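You operate a simulated robot arm through the tools that you are given. There is no shell and no other tool.

You run a simulated robot arm. Do the job below in one go: nothing can be reset, and whatever is moved stays where it is left.

TASK
Open the bench door, fetch the pink box that says "956" from the middle shelf of the silver rack and set it on the upper cupboard shelf of the press bench, then shut the door. Put the white nozzle tip from the seat of the stool on the middle shelf of the silver rack. Fetch the red tin and set it on the steel table. Put the white box that says "975" from the workbench on the second shelf from the top of the black shelving and the white box marked "932" on the third shelf from the bottom of the black shelving. Open the left bench drawer, take the grey tin and leave it in the inside of the left bench drawer and shut the drawer again. Open the upper blue drawer. Any order will do. Set down upright: nozzle tip.
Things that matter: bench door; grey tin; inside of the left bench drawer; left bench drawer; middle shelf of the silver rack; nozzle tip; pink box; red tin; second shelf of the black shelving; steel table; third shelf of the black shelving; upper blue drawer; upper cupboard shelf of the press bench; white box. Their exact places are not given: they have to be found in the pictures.

It is judged by the outcome, as a careful person would: the job done as asked, and still so three seconds after it is handed in. It fails if anything else is knocked over, pushed out of place, dropped, spilled or broken.

THE ROBOT
A 7-joint arm with a two-finger parallel gripper on a trunk, on a base that drives. Base frame: it is fixed to the floor where the robot stands at the start and does not move with it; the origin is under the middle of the robot, x ahead of it, y to its left, z up. Readings come in m, degrees, newtons and seconds.
With the tool pointing down near the work surface it reaches from about 0.18 to 0.68 m from the robot's upright axis, wherever it stands. Its first joint turns from -166.0 to 166.0 degrees. Places, roughly: bench door [0.9, -0.3, 0.4]; grey tin (9x9x6 cm) [-0.3, 3.1, 0.8]; inside of the left bench drawer [1.1, 1, 0.7]; left bench drawer [1, 1, 0.7]; middle shelf of the silver rack [2.8, 0.6, 0.9]; nozzle tip [2.75, -0.5, 0.5]; pink box [2.75, 0.5, 1]; red tin (9x9x6 cm) [-0.3, 2.6, 0.8]; second shelf of the black shelving (38x24 cm) [-0.34, 1.54, 0.56]; steel table [-5, 3.9, 0.9]; third shelf of the black shelving (38x24 cm) [-0.34, 1.54, 0.98]; upper blue drawer [-5.1, 6.1, 1]; upper cupboard shelf of the press bench [1.2, -0.3, 0.4]; white box [-0.5, 2.5, 0.75]. Payload 3.43 kg.
Tool frame: the origin (TCP) lies between the finger pads and is the grasp point; the fingertips stand 0.034 m ahead of it; z points along the fingers, y is the line along which they close. Largest opening 0.128 m; finger width 0.024, thickness 0.012; the body of the gripper, 0.048 by 0.13 m, starts 0.096 m behind the TCP.
Orientation is that of the tool frame in the base frame, as a unit quaternion [x, y, z, w]. With the fingers straight down and closing along the base's y, the tool's x points along the base's -x, its y along +y and its z along -z.

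THE INTERFACE
- The arm moves only by the tool arm_command. Its argument "moves" is a list of rows, each a list of 6 numbers: the shift along the base's x, y, z in m, then the turn, a rotation vector about the base's x, y, z in degrees. In form: [[dx, dy, dz, wx, wy, wz], ...]. A call has 1 to 20 rows; each row is the pose to reach, as a shift and turn from the pose commanded when the call began. "fingers" is the finger opening in m, from 0 to 0.128, set as the call begins (left out, the last holds). Each row takes 0.2 s and may step no farther than 0.05 m and 8.6 degrees from the row before; otherwise, or with a gripper value out of range, the whole call is refused. Where a pose cannot be reached the arm comes as near as it can. A force on the tool above 40 N (or 10 N above the force at the start of the call, whichever is more), or a blocked arm, ends the call early, and 0.2 s more pass. Each finger travels about 0.108 m/s and halts on what it meets, pressing with about 30 N; the grip force reading is that of the motor and also rises with nothing between the fingers. The clock runs only during rows and for 0.2 s after the last one: add rows that repeat a pose to give the fingers time. It gives the time, the measured TCP pose, the force on the tool (base axes), the opening and the grip force at its end, in the units of the frame above (readings bear some noise), with the torque about the TCP (base axes, N m) and any sound that the robot's microphone picked up.
- Cameras (640 x 400 px; columns grow to the right, rows downward): "scene" is now at [-0.0113, 0.1251, 1.3287]; the picture's right is [-0.12, -0.99, 0.00], its down [-0.68, 0.09, -0.73] and it looks along [0.73, -0.09, -0.68] (base axes); focal length 214 px, centre (320, 200). "wrist" rides on the gripper at [0.076, -0.011, -0.16] in the tool frame; the picture's right is [0.15, 0.99, 0.00], its down [-0.88, 0.13, -0.46] and it looks along [-0.45, 0.07, 0.89] (tool axes); focal length 234 px, centre (320, 200).
- snapshot(camera): a new picture of that camera. The clock stands still meanwhile.
- raise_lower(by): slides the trunk up (or, below 0, down) by that many m; the arm and the scene camera ride with it, the base frame stays. It gives what a move gives, with no picture.
- base_move(legs): drives the robot by 1 to 6 legs, each [ahead, left, turn to the left] in m, m and degrees, along the robot's own axes; the way and the turn of a leg run together, so that a leg with both is an arc; at most 1.5 m and 180 degrees a leg. The arm and the cameras ride along, it lands a little off, and it stops where it bumps. It gives what a move gives.
- aim_head(pan, tilt): turns the head with the scene camera to pan (to the left, within 86 degrees either way) and tilt (down, from -29 to 69), counted from straight ahead of the robot. It gives what a move gives.
- pixel_to_xyz(camera, pixels): there is no depth. For up to 12 entries [column, row, z] of the newest picture of that camera ("zoom" is the newest enlarged one), the place [x, y] in the base frame at which the ray of that pixel passes the height z, good to about 0.002 m, but the place of the scene camera against the robot may be out by one fixed shift of up to 0.012 m in any direction. The clock stands still meanwhile.
- inspect(camera, box): a new picture of the part [left, top, right, bottom] of that camera's present view, enlarged. The clock stands still meanwhile.
- sign_off(): hands the job in; it is judged then, once.

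Open the gripper and draw the arm clear of the work before you hand the job in, unless the task says otherwise.

The tools are called after ">>>" as name(argument=value, ...) on one line, values as JSON. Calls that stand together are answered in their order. arm_command: Moves the arm, as the interface text tells. Its arguments: {"type":"object","properties":{"moves":{"type":"array","items":{"type":"array","items":{"type":"number"}}},"fingers":{"type":"number"}},"required":["moves"]} The other tools are called the same way: raise_lower (by) slides the trunk up or down; base_move (legs) drives the base; aim_head (pan, tilt) turns the head that bears the scene camera; snapshot (camera) takes a picture; pixel_to_xyz (camera, pixels) gives the place at which the rays of pixels pass given heights; inspect (camera, box) takes an enlarged picture of a part of a camera's view; sign_off () hands the job in.

At the start:

```text
t: 0.0
eef_pos: [0.4002, -0.0774, 0.9413]
tool_rot: [0.0, 1.0, 0.0, 0.001]
ft_force: [0.3, -0.2, 0.1]
ft_torque: [0.01, 0.02, 0.03]
width: 0.1279
finger_force: 0.1
trunk travel left (down, up): [-0.05, 0.274]
robot x, y, heading: [-0.0005, -0.0014, -0.1]
head pan, tilt: [-7.2, 43.0]
```

scene: 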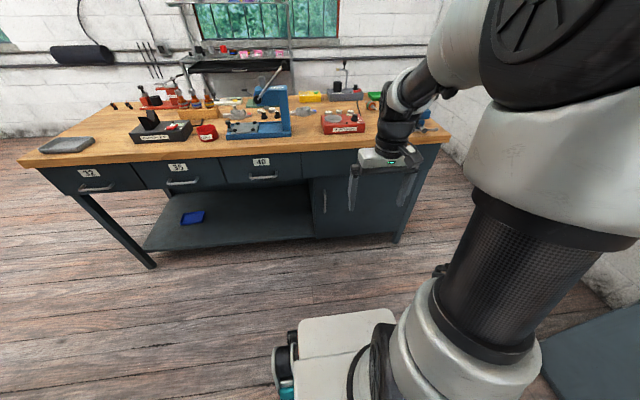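
wrist: 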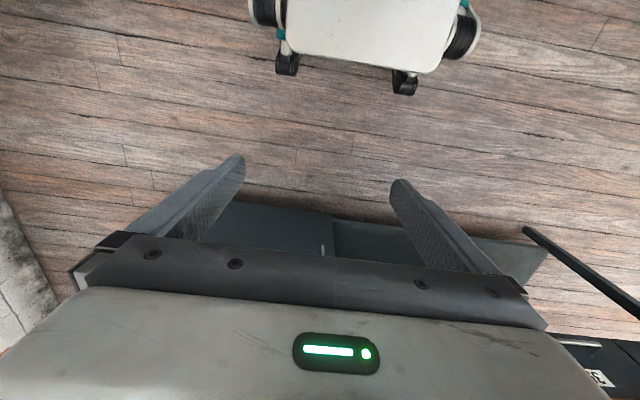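

The first picture shows the press bench ahead with three drawers (32, 35, 40) and a cupboard door to the right, with the silver rack behind it by the window. I will look around with the head before moving anything.

>>> aim_head(pan=0, tilt=15)

>>> snapshot(camera="scene")

>>> aim_head(pan=80, tilt=20)

>>> snapshot(camera="scene")

>>> aim_head(pan=-80, tilt=20)

>>> snapshot(camera="scene")

```text
t: 0.9
eef_pos: [0.3986, -0.0782, 0.9406]
tool_rot: [0.0, 1.0, 0.0, 0.0]
ft_force: [0.5, 0.1, 0.1]
ft_torque: [-0.02, -0.01, -0.03]
width: 0.1277
finger_force: 0.0
trunk travel left (down, up): [-0.05, 0.274]
robot x, y, heading: [0.0018, 0.0004, -0.1]
head pan, tilt: [0.0, 15.0]
```

```text
taken
```

scene: 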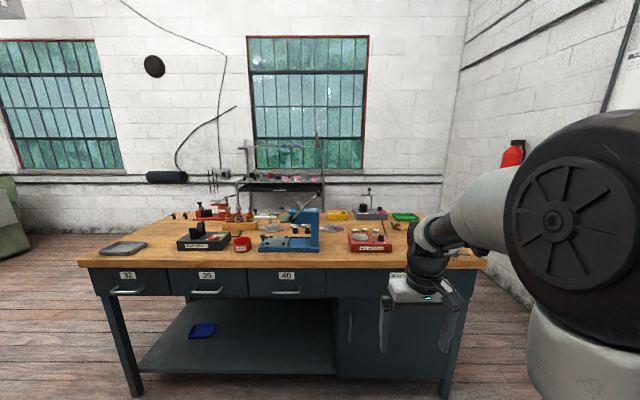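

```text
t: 2.5
eef_pos: [0.3992, -0.0785, 0.9407]
tool_rot: [0.0, 1.0, 0.001, 0.0]
ft_force: [-0.1, -0.6, -0.8]
ft_torque: [-0.01, 0.01, 0.01]
width: 0.1279
finger_force: 0.2
trunk travel left (down, up): [-0.05, 0.274]
robot x, y, heading: [-0.0012, 0.0009, 0.2]
head pan, tilt: [80.0, 20.0]
```

```text
taken
```

scene: 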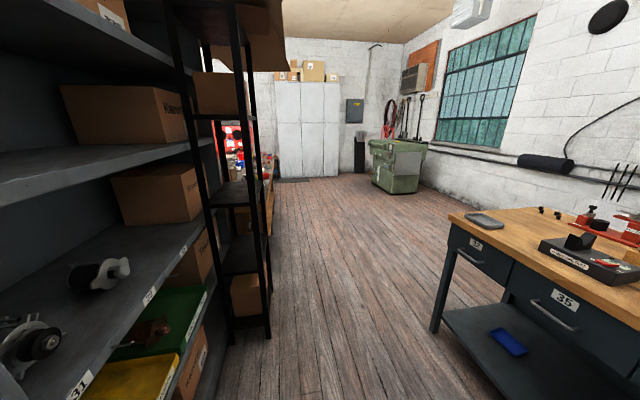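

```text
t: 4.9
eef_pos: [0.3993, -0.0792, 0.9401]
tool_rot: [0.0, 1.0, 0.0, 0.001]
ft_force: [0.9, -0.9, -0.7]
ft_torque: [-0.01, -0.02, -0.01]
width: 0.1281
finger_force: 0.0
trunk travel left (down, up): [-0.05, 0.274]
robot x, y, heading: [0.0042, -0.0019, -0.2]
head pan, tilt: [-80.0, 20.0]
```

```text
taken
```

scene: 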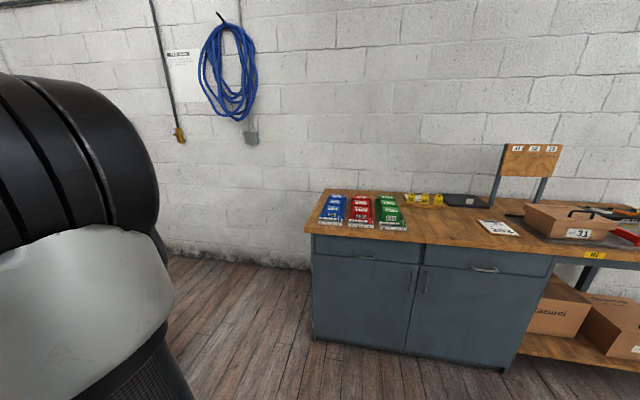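

The press bench, the black shelving to the left rear and a second bench to the right are visible, but not the rear of the room. I'll take more views around the door and bench before planning moves.

>>> aim_head(pan=-25, tilt=50)

>>> snapshot(camera="scene")

>>> inspect(camera="scene", box=[120, 60, 320, 185])

>>> snapshot(camera="wrist")

```text
t: 6.2
eef_pos: [0.3988, -0.0782, 0.9412]
tool_rot: [0.0, 1.0, 0.0, 0.0]
ft_force: [-0.4, 0.4, -0.3]
ft_torque: [0.0, 0.0, -0.03]
width: 0.1284
finger_force: 0.0
trunk travel left (down, up): [-0.05, 0.274]
robot x, y, heading: [-0.0019, 0.0004, -0.0]
head pan, tilt: [-25.0, 50.0]
```

```text
taken
```

scene: 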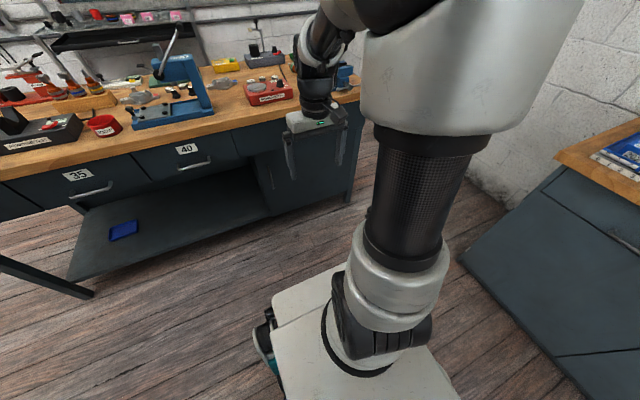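

```text
3.20 times, centred on (220, 122) of scene
```

zoom: 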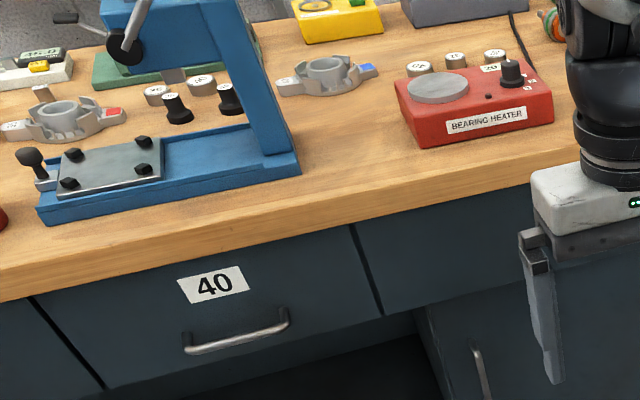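

```text
taken
```

wrist: 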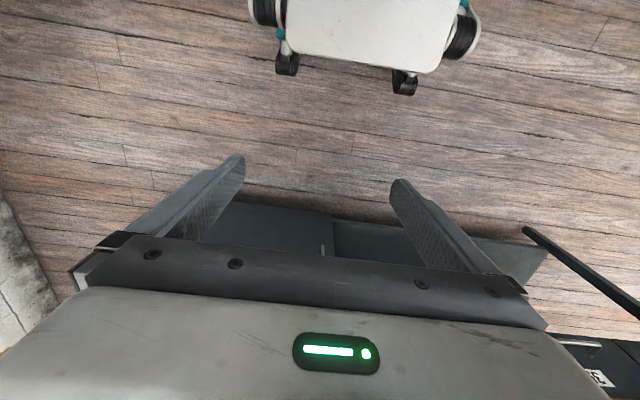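

The gripper hides the door handle, which from the first picture (322, 203) should be near (0.9, 0.0, 0.455). I turn the tool to point ahead while dropping slightly so the wrist camera can see the door.

>>> arm_command(moves=[[0.0, 0.01, -0.02, 0, -8.2, 0], [0.01, 0.02, -0.05, 0, -16.4, 0], [0.02, 0.03, -0.08, 0, -24.6, 0], [0.03, 0.03, -0.11, 0, -32.8, 0], [0.04, 0.03, -0.14, 0, -41, 0], [0.05, 0.03, -0.17, 0, -49.2, 0], [0.06, 0.03, -0.2, 0, -57.4, 0], [0.07, 0.03, -0.23, 0, -65.6, 0], [0.08, 0.03, -0.26, 0, -73.8, 0], [0.09, 0.03, -0.29, 0, -82, 0], [0.1, 0.03, -0.32, 0, -90, 0], [0.1, 0.03, -0.32, 0, -90, 0]])

>>> snapshot(camera="wrist")

>>> snapshot(camera="scene")

```text
t: 8.8
eef_pos: [0.5004, -0.0481, 0.6211]
tool_rot: [-0.001, 0.706, 0.001, 0.708]
ft_force: [0.2, 0.1, 0.2]
ft_torque: [0.03, 0.01, -0.02]
width: 0.1281
finger_force: 0.0
out of reach, approached as far as the arm can: row 4, 5, 6, 7
trunk travel left (down, up): [-0.05, 0.274]
robot x, y, heading: [-0.0015, 0.0019, -0.2]
head pan, tilt: [-25.0, 50.0]
```

```text
taken
```

wrist: 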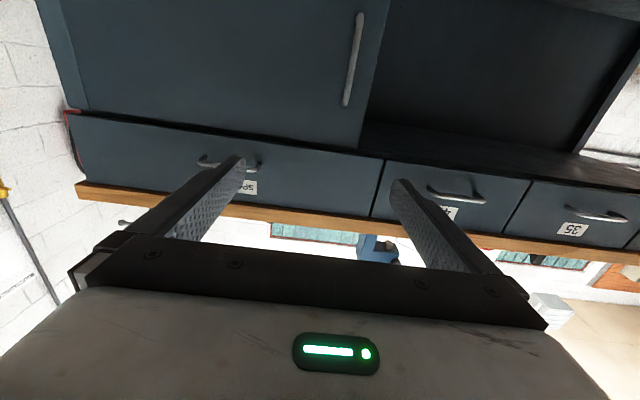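

```text
taken
```

scene: 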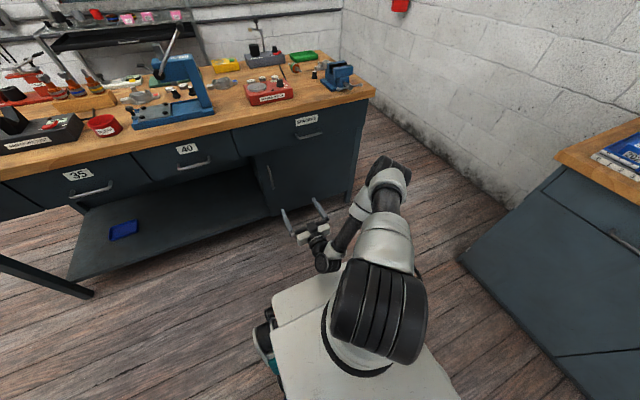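

Now the door handle shows in the wrist picture from (360, 13) to (345, 105), upside down, and in the scene picture near (270, 178). I'll zoom and cast rays from both cameras to triangulate.

>>> inspect(camera="scene", box=[230, 100, 390, 200])

>>> pixel_to_xyz(camera="wrist", pixels=[[360, 13, 0.5], [360, 13, 0.55], [345, 105, 0.6], [345, 105, 0.55], [378, 0, 0.5], [362, 148, 0.65], [66, 110, 0.65], [84, 108, 0.65]])

>>> pixel_to_xyz(camera="scene", pixels=[[270, 178, 0.45], [270, 178, 0.5], [270, 178, 0.4]])

```text
4.00 times, centred on (310, 150) of scene
```

zoom: 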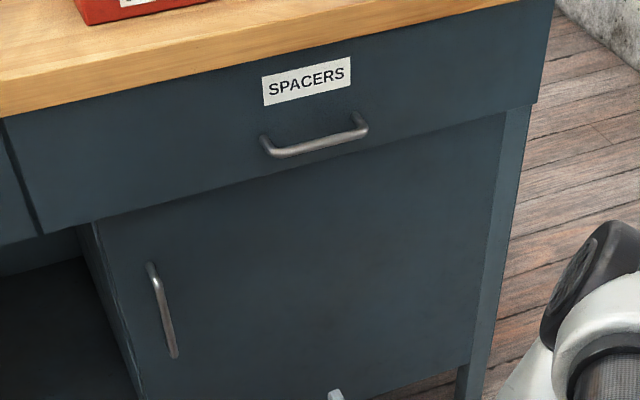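

```text
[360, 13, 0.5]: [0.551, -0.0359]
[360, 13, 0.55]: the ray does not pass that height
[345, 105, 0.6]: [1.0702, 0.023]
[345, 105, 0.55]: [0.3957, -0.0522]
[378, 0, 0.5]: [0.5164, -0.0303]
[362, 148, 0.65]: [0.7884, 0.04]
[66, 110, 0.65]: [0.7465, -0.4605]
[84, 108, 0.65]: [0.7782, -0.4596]
```

```text
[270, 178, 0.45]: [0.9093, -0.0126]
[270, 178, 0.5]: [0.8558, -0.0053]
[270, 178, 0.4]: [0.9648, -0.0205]
```

I'll query the zoomed picture at the handle's top (150, 265) and bottom (175, 357) at the heights the wrist camera suggests, plus door edges.

>>> pixel_to_xyz(camera="zoom", pixels=[[150, 265, 0.585], [150, 265, 0.55], [175, 357, 0.434], [175, 357, 0.4], [95, 225, 0.62], [505, 115, 0.62], [470, 365, 0.2], [145, 398, 0.35], [315, 148, 0.7], [530, 105, 0.65]])

```text
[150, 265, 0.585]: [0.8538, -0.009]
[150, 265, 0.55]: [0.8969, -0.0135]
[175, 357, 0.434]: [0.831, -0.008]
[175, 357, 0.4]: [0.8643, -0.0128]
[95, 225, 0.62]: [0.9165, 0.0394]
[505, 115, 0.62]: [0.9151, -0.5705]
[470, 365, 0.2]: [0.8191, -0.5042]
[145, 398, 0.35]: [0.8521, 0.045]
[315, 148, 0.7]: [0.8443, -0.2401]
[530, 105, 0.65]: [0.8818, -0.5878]
```

Triangulation puts the handle bar at about (0.842, -0.002), from z 0.44 to 0.585, with the hinge side near y = -0.53. I'll look straight down to learn the robot's own footprint before moving near the door.

>>> aim_head(pan=0, tilt=69)

>>> snapshot(camera="scene")

>>> aim_head(pan=-80, tilt=69)

>>> snapshot(camera="scene")

```text
t: 9.7
eef_pos: [0.4994, -0.0475, 0.6221]
tool_rot: [0.0, 0.707, 0.0, 0.707]
ft_force: [-0.5, -0.5, 0.2]
ft_torque: [0.01, -0.03, 0.02]
width: 0.1279
finger_force: 0.1
trunk travel left (down, up): [-0.05, 0.274]
robot x, y, heading: [-0.0002, 0.0022, -0.1]
head pan, tilt: [0.0, 68.8]
```

```text
taken
```

scene: 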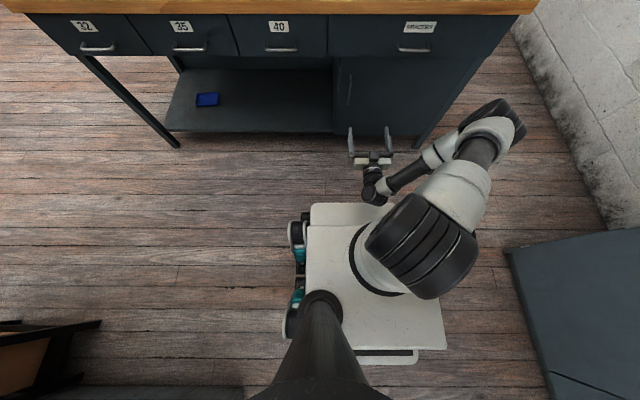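

```text
t: 11.2
eef_pos: [0.5, -0.0476, 0.6228]
tool_rot: [0.0, 0.707, 0.0, 0.707]
ft_force: [-0.1, -0.2, -0.1]
ft_torque: [0.02, 0.0, 0.02]
width: 0.1283
finger_force: 0.1
trunk travel left (down, up): [-0.05, 0.274]
robot x, y, heading: [0.001, 0.0001, -0.1]
head pan, tilt: [-80.0, 68.8]
```

```text
taken
```

scene: 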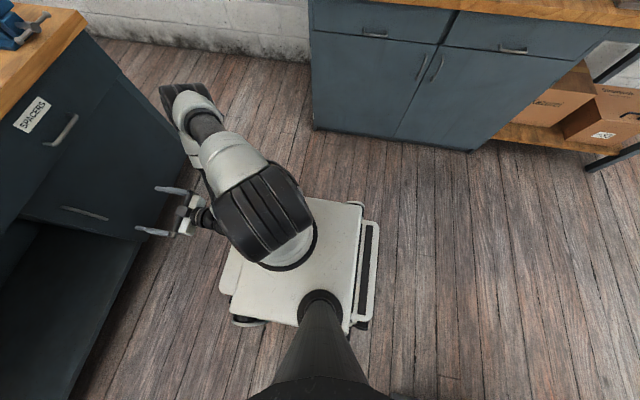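

The top-down picture shows the base's white deck from (308, 205) to (445, 350) with wheels on the left at column 288. I'll cast those pixels to get the footprint.

>>> aim_head(pan=0, tilt=69)

>>> snapshot(camera="scene")

>>> pixel_to_xyz(camera="scene", pixels=[[312, 205, 0.3], [402, 205, 0.3], [288, 230, 0.1], [284, 330, 0.1], [446, 348, 0.3], [418, 364, 0.3], [395, 292, 0.3], [350, 255, 0.3], [336, 58, 0.63], [480, 60, 0.63], [415, 138, 0.0], [178, 148, 0.0]])

```text
t: 12.7
eef_pos: [0.4987, -0.0468, 0.6222]
tool_rot: [-0.001, 0.707, 0.001, 0.707]
ft_force: [0.3, 0.3, -0.2]
ft_torque: [0.01, 0.0, 0.02]
width: 0.1279
finger_force: 0.2
trunk travel left (down, up): [-0.05, 0.274]
robot x, y, heading: [0.001, 0.0014, 0.3]
head pan, tilt: [0.0, 68.8]
```

```text
taken
```

scene: 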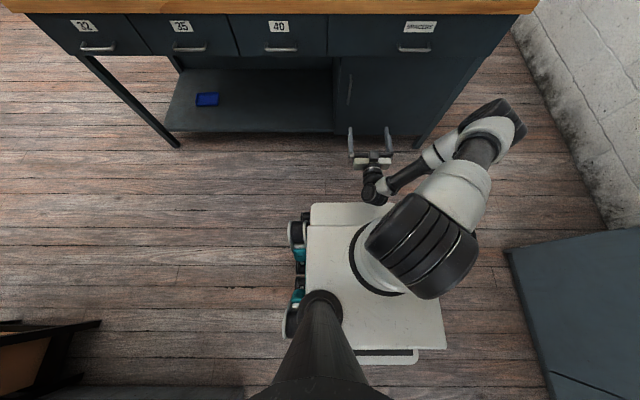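

```text
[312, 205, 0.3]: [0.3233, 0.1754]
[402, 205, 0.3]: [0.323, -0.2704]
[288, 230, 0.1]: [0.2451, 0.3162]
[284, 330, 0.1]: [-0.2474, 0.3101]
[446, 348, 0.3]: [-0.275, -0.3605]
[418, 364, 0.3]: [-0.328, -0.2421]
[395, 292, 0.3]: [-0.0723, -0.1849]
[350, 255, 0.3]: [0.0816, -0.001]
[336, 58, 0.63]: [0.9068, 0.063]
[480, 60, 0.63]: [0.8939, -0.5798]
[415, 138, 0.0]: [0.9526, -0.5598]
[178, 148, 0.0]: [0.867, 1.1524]
```

Footprint is about x ±0.33, y ±0.3, so a door swinging with a 0.6 m radius about (0.9, -0.55) would come close to the front right corner. I'll first shift the base left by 0.12 m, then extend the arm toward the handle.

>>> base_move(legs=[[0.0, 0.12, 0]])

>>> arm_command(moves=[[0.04, -0.02, -0.02, 0, 0, 0], [0.08, -0.04, -0.04, 0, 0, 0], [0.12, -0.06, -0.06, 0, 0, 0], [0.16, -0.07, -0.08, 0, 0, 0], [0.2, -0.08, -0.1, 0, 0, 0], [0.22, -0.08, -0.1, 0, 0, 0], [0.22, -0.08, -0.1, 0, 0, 0]])

>>> snapshot(camera="wrist")

>>> snapshot(camera="scene")

```text
t: 14.5
eef_pos: [0.4991, 0.0729, 0.6219]
tool_rot: [0.0, 0.707, -0.001, 0.707]
ft_force: [0.3, -0.3, -1.0]
ft_torque: [0.01, 0.03, -0.01]
width: 0.128
finger_force: 0.1
trunk travel left (down, up): [-0.05, 0.274]
robot x, y, heading: [-0.0033, 0.1218, -0.1]
head pan, tilt: [0.0, 68.8]
```

```text
t: 16.1
eef_pos: [0.7211, -0.0054, 0.5221]
tool_rot: [0.001, 0.707, -0.001, 0.707]
ft_force: [-0.1, 0.4, 0.0]
ft_torque: [-0.01, 0.02, -0.02]
width: 0.1278
finger_force: 0.1
trunk travel left (down, up): [-0.05, 0.274]
robot x, y, heading: [0.0021, 0.1253, -0.0]
head pan, tilt: [0.0, 68.8]
```

```text
taken
```

wrist: 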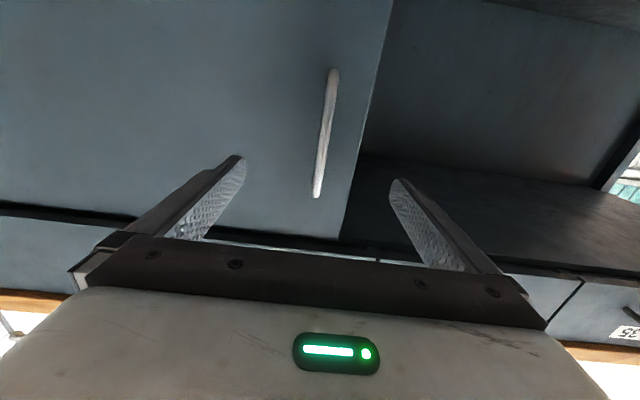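

```text
taken
```

scene: 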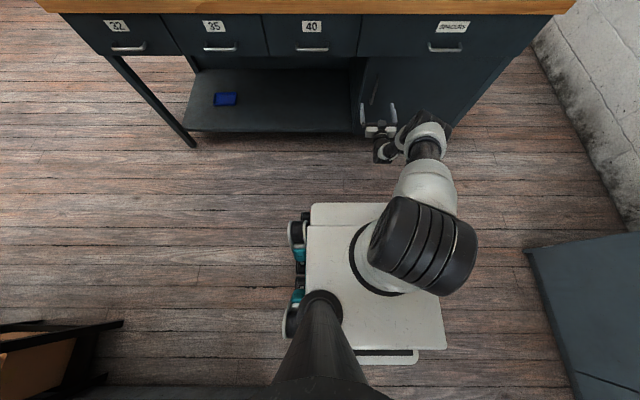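

The handle now shows between the finger tips, from (334, 70) to (317, 195) in the wrist picture. I'll cast those ends to find its line at x near 0.84.

>>> pixel_to_xyz(camera="wrist", pixels=[[334, 72, 0.43], [334, 72, 0.44], [317, 194, 0.58], [317, 194, 0.57], [326, 130, 0.5], [326, 130, 0.51], [326, 130, 0.52], [346, 236, 0.63], [346, 236, 0.65], [392, 0, 0.35]])

```text
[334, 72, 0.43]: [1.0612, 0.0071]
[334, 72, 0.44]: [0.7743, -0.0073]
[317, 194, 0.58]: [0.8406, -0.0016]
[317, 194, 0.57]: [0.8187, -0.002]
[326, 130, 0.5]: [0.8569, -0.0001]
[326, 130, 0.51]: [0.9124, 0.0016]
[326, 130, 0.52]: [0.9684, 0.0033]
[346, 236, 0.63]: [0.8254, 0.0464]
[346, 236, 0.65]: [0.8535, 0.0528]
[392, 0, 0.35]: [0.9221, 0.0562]
```

The bar is at y ≈ -0.0015, z 0.437–0.58 at x ≈ 0.845; the TCP sits at y = -0.005. I advance 0.115 m and then close on the bar.

>>> arm_command(moves=[[0.04, 0.004, 0, 0, 0, 0], [0.08, 0.004, 0, 0, 0, 0], [0.1, 0.004, 0, 0, 0, 0], [0.115, 0.004, 0, 0, 0, 0], [0.115, 0.004, 0, 0, 0, 0]])

>>> snapshot(camera="wrist")

```text
t: 17.3
eef_pos: [0.7951, -0.0017, 0.5291]
tool_rot: [0.001, 0.707, -0.001, 0.707]
ft_force: [-0.1, 0.1, -0.2]
ft_torque: [0.03, -0.02, -0.03]
width: 0.1281
finger_force: 0.0
out of reach, approached as far as the arm can: row 2, 3, 4, 5
trunk travel left (down, up): [-0.05, 0.274]
robot x, y, heading: [0.0035, 0.1185, 0.2]
head pan, tilt: [0.0, 68.8]
```

```text
taken
```

wrist: 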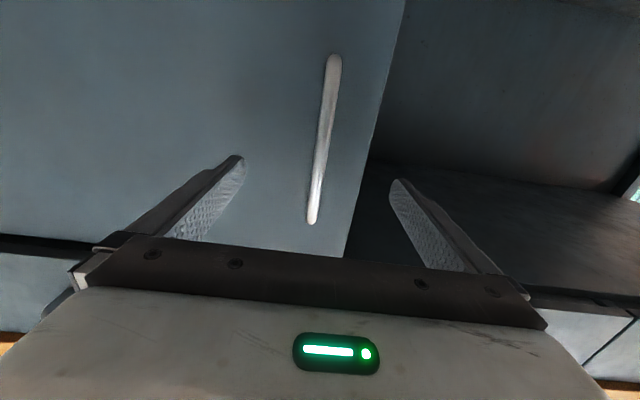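

The arm is at its limit (x 0.795) from here. I'll retract, drive the base 0.10 m ahead and 0.08 m left (which keeps the base clear of the door's swing), then approach again.

>>> arm_command(moves=[[-0.04, 0, 0, 0, 0, 0], [-0.08, 0, 0, 0, 0, 0], [-0.12, 0, 0, 0, 0, 0], [-0.16, 0, 0, 0, 0, 0], [-0.2, 0, 0, 0, 0, 0], [-0.2, 0, 0, 0, 0, 0]])

>>> base_move(legs=[[0.1, 0.08, 0]])

```text
t: 18.7
eef_pos: [0.5938, -0.0027, 0.5297]
tool_rot: [0.0, 0.707, 0.0, 0.707]
ft_force: [-0.3, -0.5, 0.4]
ft_torque: [-0.01, 0.0, -0.01]
width: 0.128
finger_force: 0.1
trunk travel left (down, up): [-0.05, 0.274]
robot x, y, heading: [-0.0006, 0.1202, -0.0]
head pan, tilt: [0.0, 68.8]
```

```text
t: 20.2
eef_pos: [0.6926, 0.0773, 0.5295]
tool_rot: [0.0, 0.707, 0.0, 0.707]
ft_force: [-0.1, 0.6, 0.4]
ft_torque: [-0.01, -0.02, 0.01]
width: 0.1276
finger_force: 0.1
trunk travel left (down, up): [-0.05, 0.274]
robot x, y, heading: [0.0977, 0.1992, -0.2]
head pan, tilt: [0.0, 68.8]
```

Base is now at (0.098, 0.199) and the TCP at (0.693, 0.077). I slide right by 0.079 m, then advance 0.135 m to surround the bar.

>>> arm_command(moves=[[0, -0.04, -0.01, 0, 0, 0], [0, -0.079, -0.015, 0, 0, 0], [0.04, -0.079, -0.015, 0, 0, 0], [0.08, -0.079, -0.015, 0, 0, 0], [0.11, -0.079, -0.015, 0, 0, 0], [0.135, -0.079, -0.015, 0, 0, 0], [0.135, -0.079, -0.015, 0, 0, 0]])

>>> snapshot(camera="wrist")

```text
t: 21.8
eef_pos: [0.8271, -0.002, 0.5127]
tool_rot: [0.0, 0.707, 0.0, 0.707]
ft_force: [0.6, 0.2, 0.3]
ft_torque: [0.02, 0.02, -0.02]
width: 0.128
finger_force: 0.1
trunk travel left (down, up): [-0.05, 0.274]
robot x, y, heading: [0.0957, 0.1958, -0.0]
head pan, tilt: [0.0, 68.8]
```

```text
taken
```

wrist: 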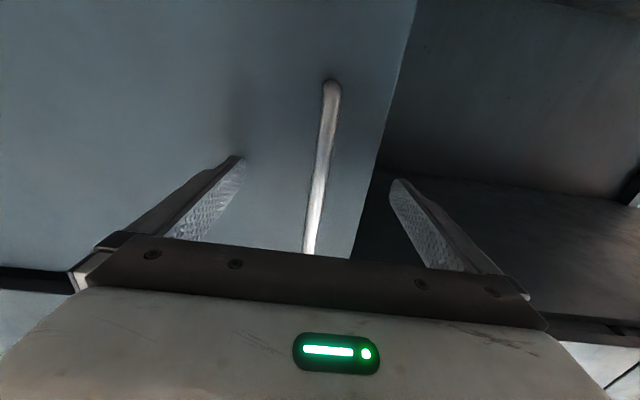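

The bar lies between the open fingers. I'll check its depth from the bar's lower end at (331, 85), known to be at z ≈ 0.437.

>>> pixel_to_xyz(camera="wrist", pixels=[[331, 82, 0.437], [331, 82, 0.441], [331, 82, 0.433], [320, 160, 0.5], [320, 160, 0.51]])

```text
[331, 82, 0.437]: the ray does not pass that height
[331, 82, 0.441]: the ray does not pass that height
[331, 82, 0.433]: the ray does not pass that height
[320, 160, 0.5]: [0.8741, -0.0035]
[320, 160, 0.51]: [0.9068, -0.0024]
```

Not decisive, since that ray is nearly level with the camera. I close the fingers and read the width to see whether the bar is held.

>>> arm_command(moves=[[0, 0, 0, 0, 0, 0], [0, 0, 0, 0, 0, 0], [0, 0, 0, 0, 0, 0], [0, 0, 0, 0, 0, 0], [0, 0, 0, 0, 0, 0]], fingers=0)

>>> snapshot(camera="wrist")

```text
t: 23.0
eef_pos: [0.8275, -0.0028, 0.5119]
tool_rot: [0.001, 0.707, -0.001, 0.707]
ft_force: [-0.3, -11.2, -1.5]
ft_torque: [-0.05, 0.2, -0.03]
width: 0.0115
finger_force: 44.8
trunk travel left (down, up): [-0.05, 0.274]
robot x, y, heading: [0.1004, 0.2005, 0.1]
head pan, tilt: [0.0, 68.8]
```

```text
taken
```

wrist: 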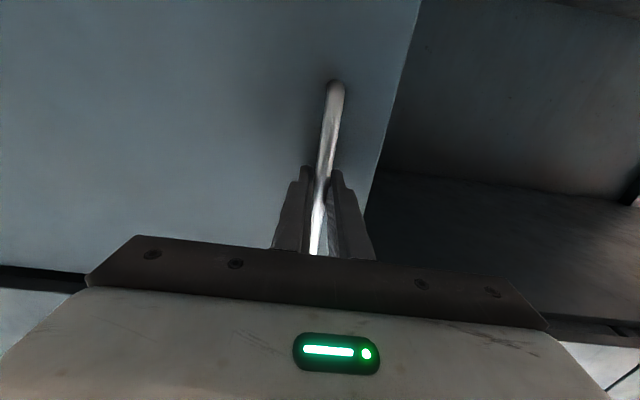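

The bar is gripped (width 0.0115). I pull along an arc about the estimated hinge (0.88, -0.55), first to about 13.5 degrees, and check the forces.

>>> arm_command(moves=[[-0.0215, -0.001, 0, 0, 0, 1.5], [-0.0429, -0.0048, 0, 0, 0, 3], [-0.064, -0.0085, 0, 0, 0, 4.5], [-0.0852, -0.013, 0, 0, 0, 6], [-0.106, -0.0185, 0, 0, 0, 7.5], [-0.1268, -0.0245, 0, 0, 0, 9]], fingers=0)

>>> snapshot(camera="wrist")

```text
t: 24.4
eef_pos: [0.7007, -0.0262, 0.5126]
tool_rot: [-0.056, 0.705, 0.057, 0.704]
ft_force: [3.1, -11.3, -7.5]
ft_torque: [-0.15, 0.04, -0.12]
width: 0.0116
finger_force: 45.3
trunk travel left (down, up): [-0.05, 0.274]
robot x, y, heading: [0.1038, 0.1972, -0.0]
head pan, tilt: [0.0, 68.8]
```

```text
taken
```

wrist: 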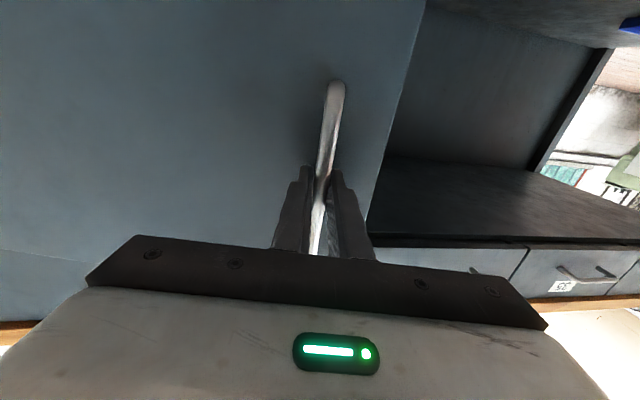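

The door follows with small forces. I continue the arc to about 45 degrees with the tool yawing along.

>>> arm_command(moves=[[-0.0205, -0.007, 0, 0, 0, 1.5], [-0.0406, -0.0147, 0, 0, 0, 3], [-0.06, -0.0232, 0, 0, 0, 4.5], [-0.0799, -0.0325, 0, 0, 0, 6], [-0.099, -0.0427, 0, 0, 0, 7.5], [-0.1176, -0.0534, 0, 0, 0, 9], [-0.136, -0.065, 0, 0, 0, 10.5], [-0.1536, -0.0772, 0, 0, 0, 12], [-0.171, -0.09, 0, 0, 0, 13.5], [-0.1877, -0.1037, 0, 0, 0, 15], [-0.204, -0.118, 0, 0, 0, 16.5], [-0.2195, -0.1328, 0, 0, 0, 18], [-0.2345, -0.1483, 0, 0, 0, 19.5], [-0.249, -0.1643, 0, 0, 0, 21]], fingers=0)

>>> snapshot(camera="wrist")

>>> snapshot(camera="scene")

```text
t: 26.1
eef_pos: [0.5555, -0.0931, 0.5116]
tool_rot: [-0.126, 0.697, 0.129, 0.694]
ft_force: [-1.7, 1.5, -0.1]
ft_torque: [-0.48, -0.24, -0.09]
width: 0.0119
finger_force: 44.4
trunk travel left (down, up): [-0.05, 0.274]
robot x, y, heading: [0.0974, 0.2014, -0.1]
head pan, tilt: [0.0, 68.8]
stopped in row 8: the force on the tool passed its limit at 42 N (the readings are from after the stop); the commanded pose is now the measured one
```

```text
taken
```

wrist: 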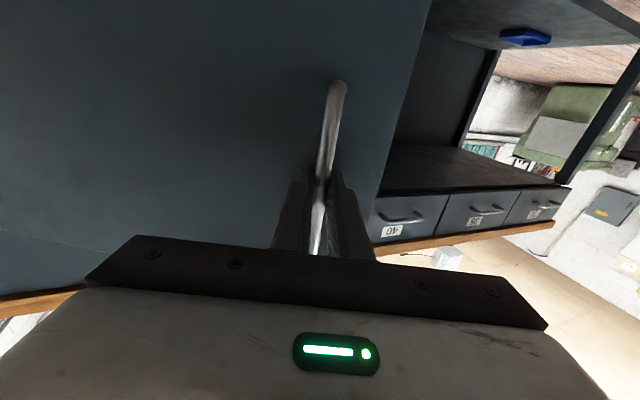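

```text
taken
```

scene: 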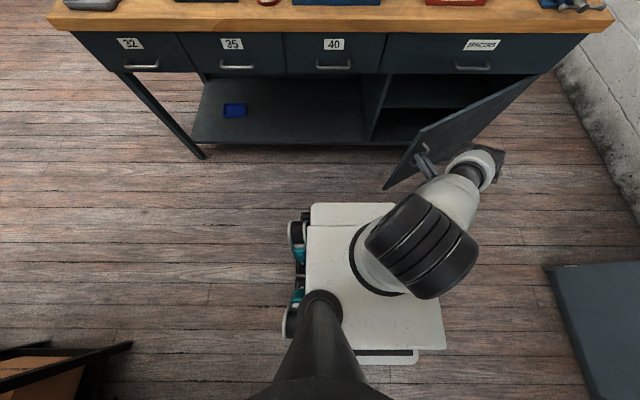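

The pull stopped at 42 N; fitting the three TCP positions gives a hinge nearer (0.875, -0.58), so my arc was slightly too tight. I continue with the corrected arc for 16 more degrees, yawing with the door.

>>> arm_command(moves=[[0, 0, 0, 0, 0, 0], [-0.0168, -0.0115, 0, 0, 0, 2], [-0.0332, -0.0235, 0, 0, 0, 4], [-0.0492, -0.036, 0, 0, 0, 6], [-0.0647, -0.0492, 0, 0, 0, 8], [-0.0797, -0.0628, 0, 0, 0, 10], [-0.0942, -0.077, 0, 0, 0, 12], [-0.1082, -0.0917, 0, 0, 0, 14], [-0.1218, -0.107, 0, 0, 0, 16]], fingers=0)

>>> snapshot(camera="scene")

```text
t: 27.8
eef_pos: [0.4506, -0.1793, 0.5119]
tool_rot: [-0.197, 0.687, 0.207, 0.669]
ft_force: [2.4, -1.7, -8.1]
ft_torque: [-0.76, -0.94, -0.05]
width: 0.012
finger_force: 44.6
out of reach, approached as far as the arm can: row 8
trunk travel left (down, up): [-0.05, 0.274]
robot x, y, heading: [0.0979, 0.2019, -0.1]
head pan, tilt: [0.0, 68.8]
stopped in row 8: the force on the tool passed its limit at 45 N (the readings are from after the stop); the commanded pose is now the measured one
```

```text
taken
```

scene: 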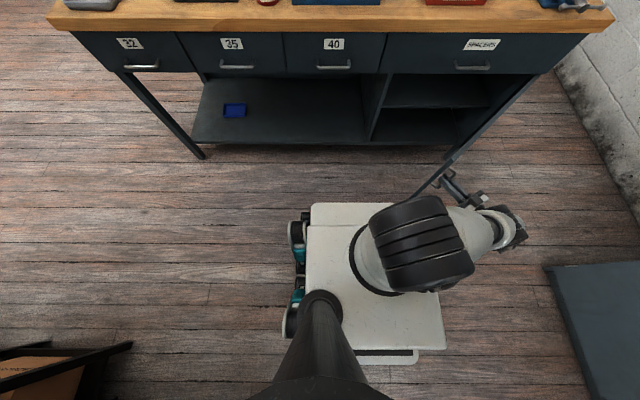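

The door stands open about 48 degrees. I release the bar, back off along the tool axis (yaw ≈ 33 degrees), and lift above the door's top edge.

>>> arm_command(moves=[[0, 0, 0, 0, 0, 0], [0, 0, 0, 0, 0, 0], [0, 0, 0, 0, 0, 0], [-0.017, -0.011, 0, 0, 0, 0], [-0.034, -0.022, 0, 0, 0, 0], [-0.051, -0.033, 0, 0, 0, 0], [-0.067, -0.044, 0, 0, 0, 0], [-0.067, -0.044, 0.04, 0, 0, 0], [-0.067, -0.044, 0.08, 0, 0, 0]], fingers=0.128)

>>> snapshot(camera="wrist")

>>> snapshot(camera="scene")

```text
t: 29.8
eef_pos: [0.3839, -0.221, 0.5967]
tool_rot: [-0.198, 0.686, 0.209, 0.668]
ft_force: [-0.7, 0.0, 0.1]
ft_torque: [0.01, -0.03, -0.01]
width: 0.1279
finger_force: 0.1
out of reach, approached as far as the arm can: row 4, 5, 6, 7
trunk travel left (down, up): [-0.05, 0.274]
robot x, y, heading: [0.0946, 0.1992, 0.0]
head pan, tilt: [0.0, 68.8]
```

```text
taken
```

wrist: 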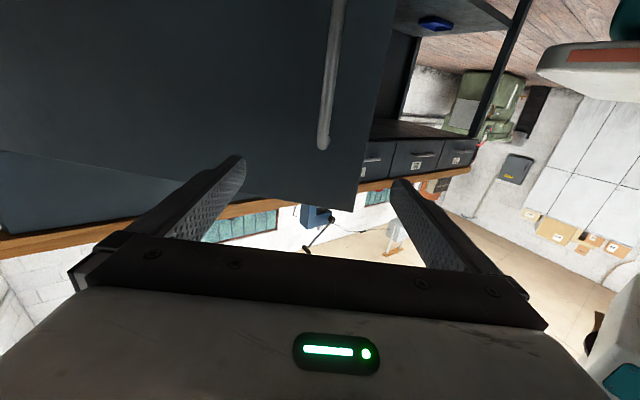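

```text
taken
```

scene: 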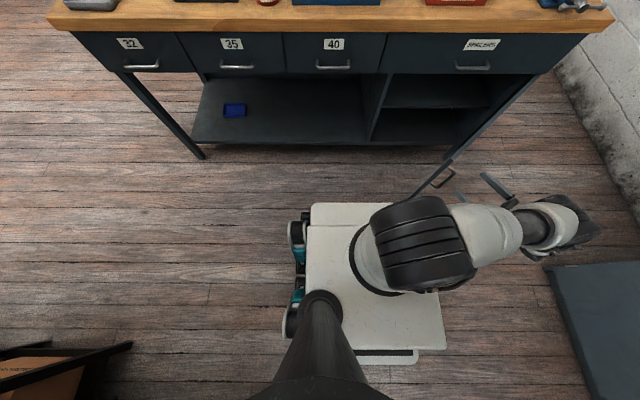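

The fingers are clear of the handle. I raise the tool above the door and swing it back to yaw 0 in front of the robot.

>>> arm_command(moves=[[0, 0, 0.04, 0, 0, -3], [0, 0, 0.08, 0, 0, -6], [0, 0.01, 0.12, 0, 0, -10], [0, 0.02, 0.16, 0, 0, -14], [0, 0.03, 0.2, 0, 0, -18], [0.01, 0.06, 0.2, 0, 0, -22], [0.03, 0.1, 0.2, 0, 0, -26], [0.05, 0.14, 0.2, 0, 0, -30], [0.07, 0.18, 0.2, 0, 0, -33], [0.09, 0.22, 0.2, 0, 0, -33], [0.09, 0.22, 0.2, 0, 0, -33]])

>>> snapshot(camera="scene")

```text
t: 32.2
eef_pos: [0.4742, -0.0043, 0.7937]
tool_rot: [0.006, 0.714, 0.01, 0.7]
ft_force: [0.0, -0.3, 0.2]
ft_torque: [-0.02, 0.02, 0.0]
width: 0.1281
finger_force: 0.0
trunk travel left (down, up): [-0.05, 0.274]
robot x, y, heading: [0.099, 0.1966, 0.0]
head pan, tilt: [0.0, 68.8]
```

```text
taken
```

scene: 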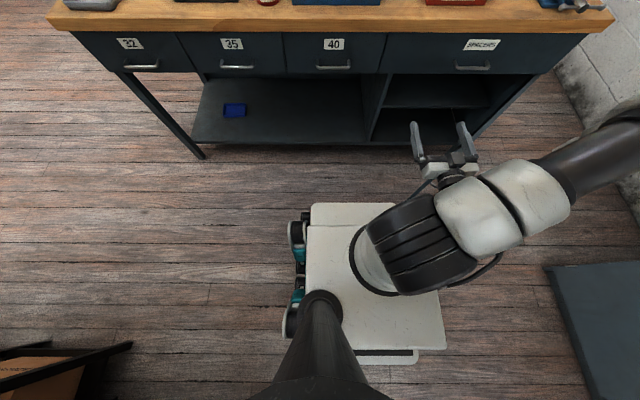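

Clear of the door. I back the base to about (-0.05, 0.08), which stays outside the door's swing circle, with the tool still high.

>>> base_move(legs=[[-0.15, 0, 0], [0, -0.12, 0]])

>>> arm_command(moves=[[0.03, 0.03, -0.01, 0, 0, -5], [0.06, 0.06, -0.02, 0, 0, -10], [0.1, 0.08, -0.04, 0, 0, -15], [0.14, 0.09, -0.06, 0, 0, -20], [0.18, 0.09, -0.09, 0, 0, -25], [0.22, 0.09, -0.12, 0, 0, -30], [0.25, 0.08, -0.16, 0, 0, -35], [0.27, 0.07, -0.2, 0, 0, -40], [0.28, 0.06, -0.24, 0, 0, -45], [0.28, 0.05, -0.27, 0, 0, -50], [0.28, 0.05, -0.27, 0, 0, -50]], fingers=0)

>>> aim_head(pan=-15, tilt=60)

>>> snapshot(camera="scene")

>>> snapshot(camera="wrist")

```text
t: 35.0
eef_pos: [0.3236, -0.1245, 0.794]
tool_rot: [0.005, 0.714, 0.011, 0.7]
ft_force: [-0.6, 0.2, -0.2]
ft_torque: [0.0, 0.0, -0.02]
width: 0.1279
finger_force: 0.1
trunk travel left (down, up): [-0.05, 0.274]
robot x, y, heading: [-0.0518, 0.0787, -0.2]
head pan, tilt: [0.0, 68.8]
```

```text
refused: row 7 steps farther than a row can; nothing moved
```

```text
t: 35.8
eef_pos: [0.3236, -0.1244, 0.7939]
tool_rot: [0.006, 0.714, 0.01, 0.7]
ft_force: [-0.3, -0.4, -0.1]
ft_torque: [0.02, 0.0, -0.02]
width: 0.128
finger_force: 0.0
trunk travel left (down, up): [-0.05, 0.274]
robot x, y, heading: [-0.0512, 0.0784, -0.4]
head pan, tilt: [-15.0, 60.0]
```

```text
taken
```

scene: 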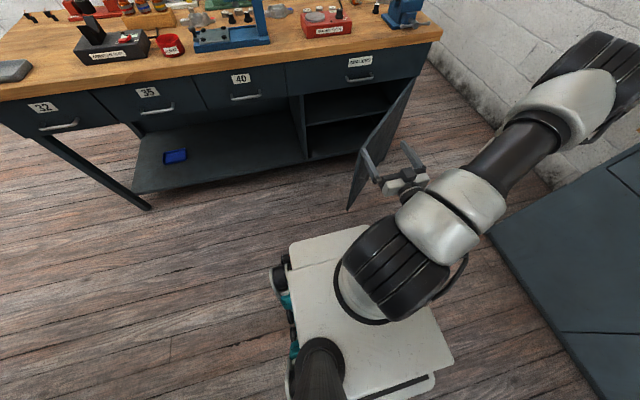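

```text
taken
```

wrist: 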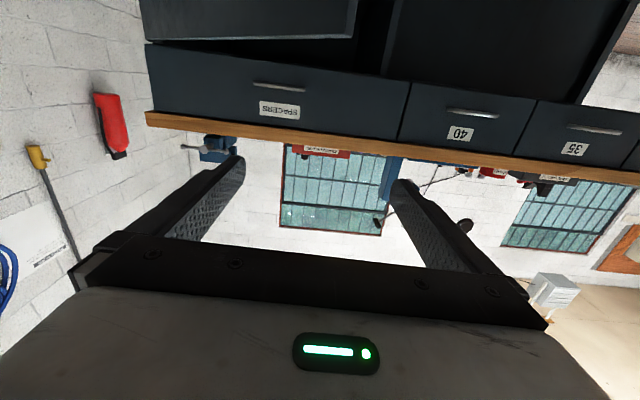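

A row was too long, so nothing moved. I resend with shorter steps, passing left of the door's edge and down to z ≈ 0.52 inside it, fingers closing.

>>> arm_command(moves=[[0.03, 0.03, -0.01, 0, 0, -5], [0.06, 0.06, -0.02, 0, 0, -10], [0.1, 0.08, -0.03, 0, 0, -15], [0.14, 0.09, -0.05, 0, 0, -20], [0.18, 0.09, -0.07, 0, 0, -25], [0.22, 0.09, -0.09, 0, 0, -30], [0.25, 0.09, -0.12, 0, 0, -35], [0.27, 0.08, -0.16, 0, 0, -40], [0.28, 0.07, -0.2, 0, 0, -45], [0.28, 0.06, -0.24, 0, 0, -50], [0.28, 0.05, -0.27, 0, 0, -50], [0.28, 0.05, -0.27, 0, 0, -50]], fingers=0)

>>> snapshot(camera="scene")

>>> snapshot(camera="wrist")

```text
t: 38.4
eef_pos: [0.6026, -0.0732, 0.5248]
tool_rot: [0.306, 0.644, -0.287, 0.639]
ft_force: [-0.2, 0.8, -0.4]
ft_torque: [0.0, -0.02, -0.01]
width: 0.0
finger_force: 29.8
trunk travel left (down, up): [-0.05, 0.274]
robot x, y, heading: [-0.0527, 0.0784, -0.1]
head pan, tilt: [-15.0, 60.0]
```

```text
taken
```

scene: 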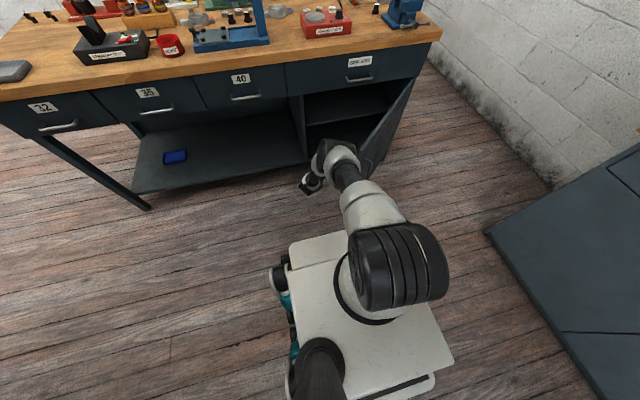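

```text
taken
```

wrist: 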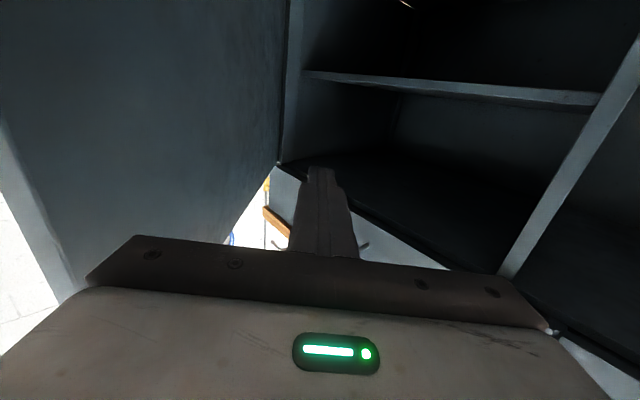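

The tool is inside the cupboard side of the door, which appears at the left of the wrist picture. I now sweep the fingertips to the right and back along the door's arc to push it to about 80 degrees.

>>> arm_command(moves=[[-0.01, -0.04, 0, 0, 0, -5], [-0.02, -0.08, 0, 0, 0, -10], [-0.03, -0.12, 0, 0, 0, -14], [-0.042, -0.16, 0, 0, 0, -18], [-0.055, -0.2, 0, 0, 0, -20], [-0.075, -0.23, 0, 0, 0, -18], [-0.095, -0.255, 0, 0, 0, -16], [-0.112, -0.285, 0, 0, 0, -14], [-0.128, -0.315, 0, 0, 0, -12], [-0.14, -0.345, 0, 0, 0, -10], [-0.152, -0.375, 0, 0, 0, -8], [-0.16, -0.406, 0, 0, 0, -6]], fingers=0)

>>> snapshot(camera="scene")

>>> snapshot(camera="wrist")

```text
t: 41.0
eef_pos: [0.4447, -0.4813, 0.5232]
tool_rot: [0.339, 0.628, -0.318, 0.624]
ft_force: [0.0, -0.2, -0.2]
ft_torque: [0.0, 0.01, -0.04]
width: 0.0
finger_force: 30.7
trunk travel left (down, up): [-0.05, 0.274]
robot x, y, heading: [-0.0516, 0.0825, -0.0]
head pan, tilt: [-15.0, 60.0]
```

```text
taken
```

scene: 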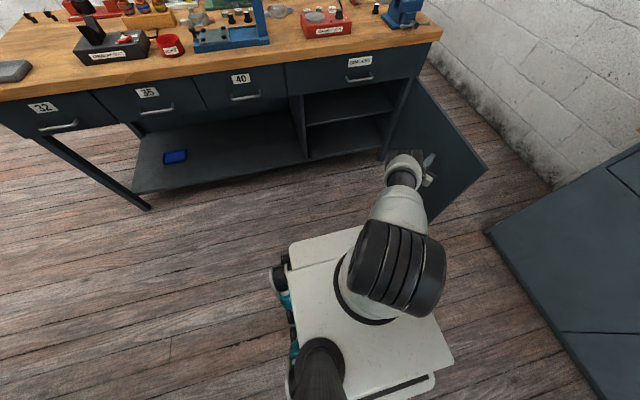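

```text
taken
```

wrist: 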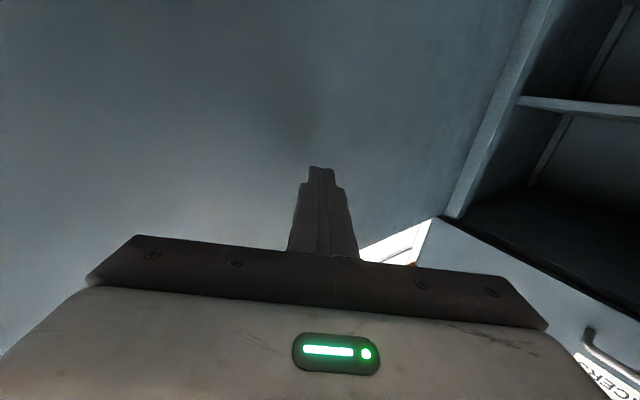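

The door has swung out past the fingertips; its top outer corner is at (487, 168). I'll cast that to find its angle.

>>> pixel_to_xyz(camera="scene", pixels=[[487, 168, 0.63], [412, 80, 0.63], [432, 218, 0.15], [305, 98, 0.63], [383, 118, 0.4], [305, 126, 0.4], [390, 140, 0.15]])

>>> inspect(camera="scene", box=[280, 70, 500, 210])

```text
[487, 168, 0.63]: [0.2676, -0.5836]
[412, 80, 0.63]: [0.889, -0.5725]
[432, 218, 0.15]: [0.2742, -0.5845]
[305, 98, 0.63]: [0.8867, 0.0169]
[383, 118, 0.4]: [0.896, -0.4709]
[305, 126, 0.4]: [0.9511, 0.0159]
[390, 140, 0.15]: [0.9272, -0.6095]
```

```text
2.86 times, centred on (390, 140) of scene
```

zoom: 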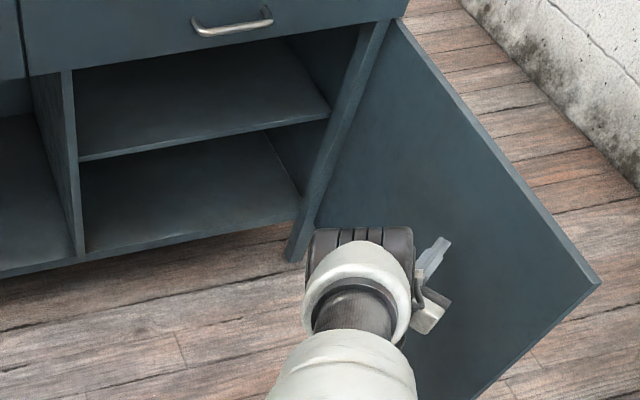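

The door is at about 91 degrees (tip at (0.268, -0.584)), leaving the cupboard fully open. I withdraw the tool, raise it and bring it back in front of the robot.

>>> arm_command(moves=[[0, 0.03, 0.02, 0, 0, 6], [0, 0.07, 0.04, 0, 0, 12], [0, 0.1, 0.07, 0, 0, 18], [0, 0.13, 0.1, 0, 0, 24], [0, 0.16, 0.13, 0, 0, 30], [0, 0.19, 0.16, 0, 0, 36], [0, 0.22, 0.19, 0, 0, 42], [0, 0.25, 0.22, 0, 0, 48], [0, 0.29, 0.24, 0, 0, 54], [0, 0.33, 0.26, 0, 0, 56], [0, 0.37, 0.28, 0, 0, 56]])

>>> aim_head(pan=0, tilt=10)

>>> snapshot(camera="scene")

>>> inspect(camera="scene", box=[200, 130, 400, 255])

```text
t: 43.4
eef_pos: [0.4431, -0.1095, 0.8035]
tool_rot: [0.005, 0.714, 0.011, 0.7]
ft_force: [-0.4, -0.3, -0.3]
ft_torque: [-0.01, 0.0, 0.01]
width: 0.0003
finger_force: 29.9
trunk travel left (down, up): [-0.05, 0.274]
robot x, y, heading: [-0.0482, 0.0786, -0.2]
head pan, tilt: [-15.0, 60.0]
```

```text
t: 44.6
eef_pos: [0.4432, -0.1104, 0.8031]
tool_rot: [0.006, 0.714, 0.01, 0.7]
ft_force: [-0.5, -0.3, 0.5]
ft_torque: [-0.01, -0.03, -0.03]
width: 0.0
finger_force: 29.7
trunk travel left (down, up): [-0.05, 0.274]
robot x, y, heading: [-0.0541, 0.0783, -0.1]
head pan, tilt: [0.0, 10.0]
```

```text
taken
```

scene: 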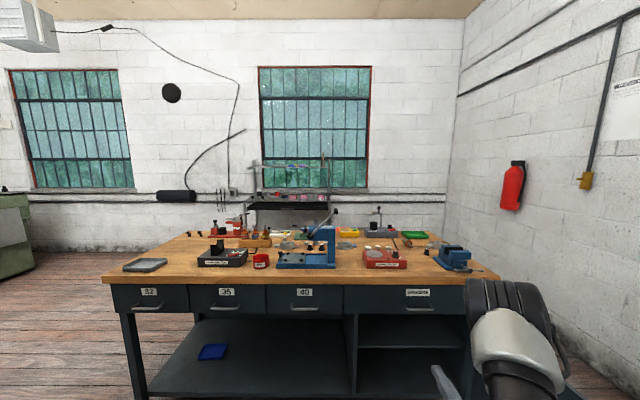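

```text
3.20 times, centred on (300, 192) of scene
```

zoom: 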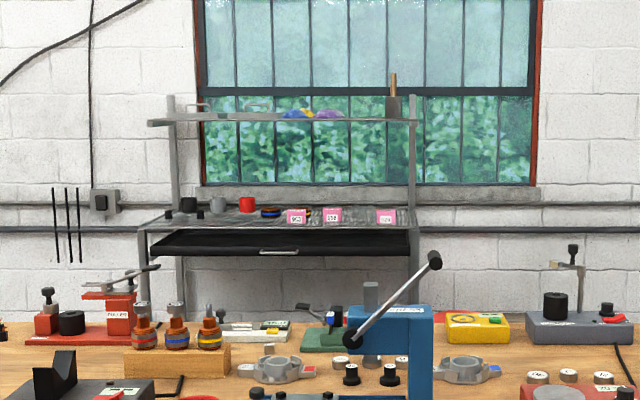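

The rack's middle shelf shows three pink boxes at zoom (297, 215), (332, 214) and (386, 217). Before driving around the left side of the bench I look at the aisle to the left and rear.

>>> aim_head(pan=86, tilt=45)

>>> snapshot(camera="scene")

>>> aim_head(pan=60, tilt=35)

>>> snapshot(camera="scene")

>>> pixel_to_xyz(camera="scene", pixels=[[320, 200, 0.0], [320, 100, 0.0]])

```text
t: 46.2
eef_pos: [0.4438, -0.1102, 0.8029]
tool_rot: [0.005, 0.714, 0.011, 0.7]
ft_force: [0.6, 0.1, 0.4]
ft_torque: [-0.02, -0.03, -0.02]
width: 0.0
finger_force: 30.4
trunk travel left (down, up): [-0.05, 0.274]
robot x, y, heading: [-0.05, 0.0786, 0.2]
head pan, tilt: [85.9, 45.0]
```

```text
taken
```

scene: 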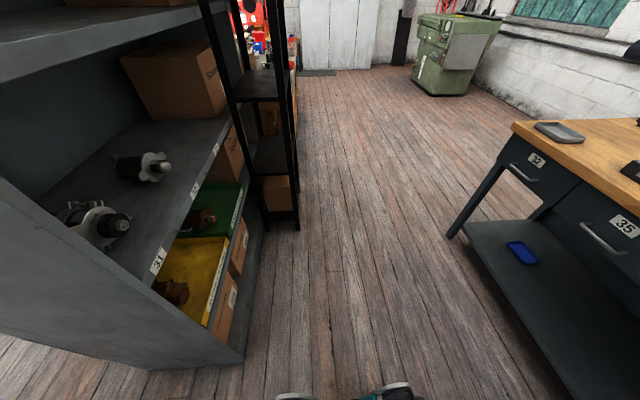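

```text
t: 47.1
eef_pos: [0.4431, -0.1104, 0.8036]
tool_rot: [0.006, 0.714, 0.01, 0.7]
ft_force: [1.0, 0.0, 1.1]
ft_torque: [0.02, -0.01, -0.02]
width: 0.0001
finger_force: 29.9
trunk travel left (down, up): [-0.05, 0.274]
robot x, y, heading: [-0.0512, 0.0788, -0.2]
head pan, tilt: [60.0, 35.0]
```

```text
taken
```

scene: 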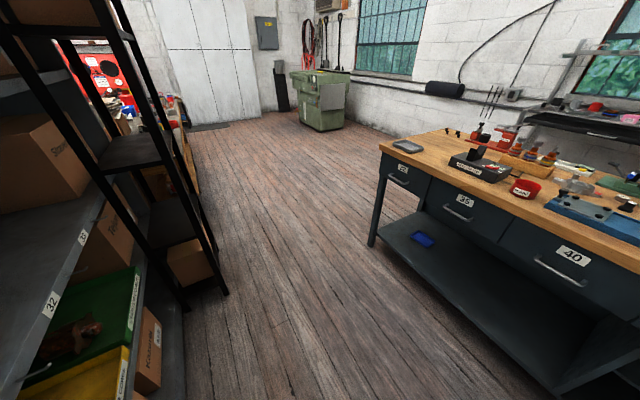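

```text
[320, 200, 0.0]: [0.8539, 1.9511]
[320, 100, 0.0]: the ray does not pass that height
```

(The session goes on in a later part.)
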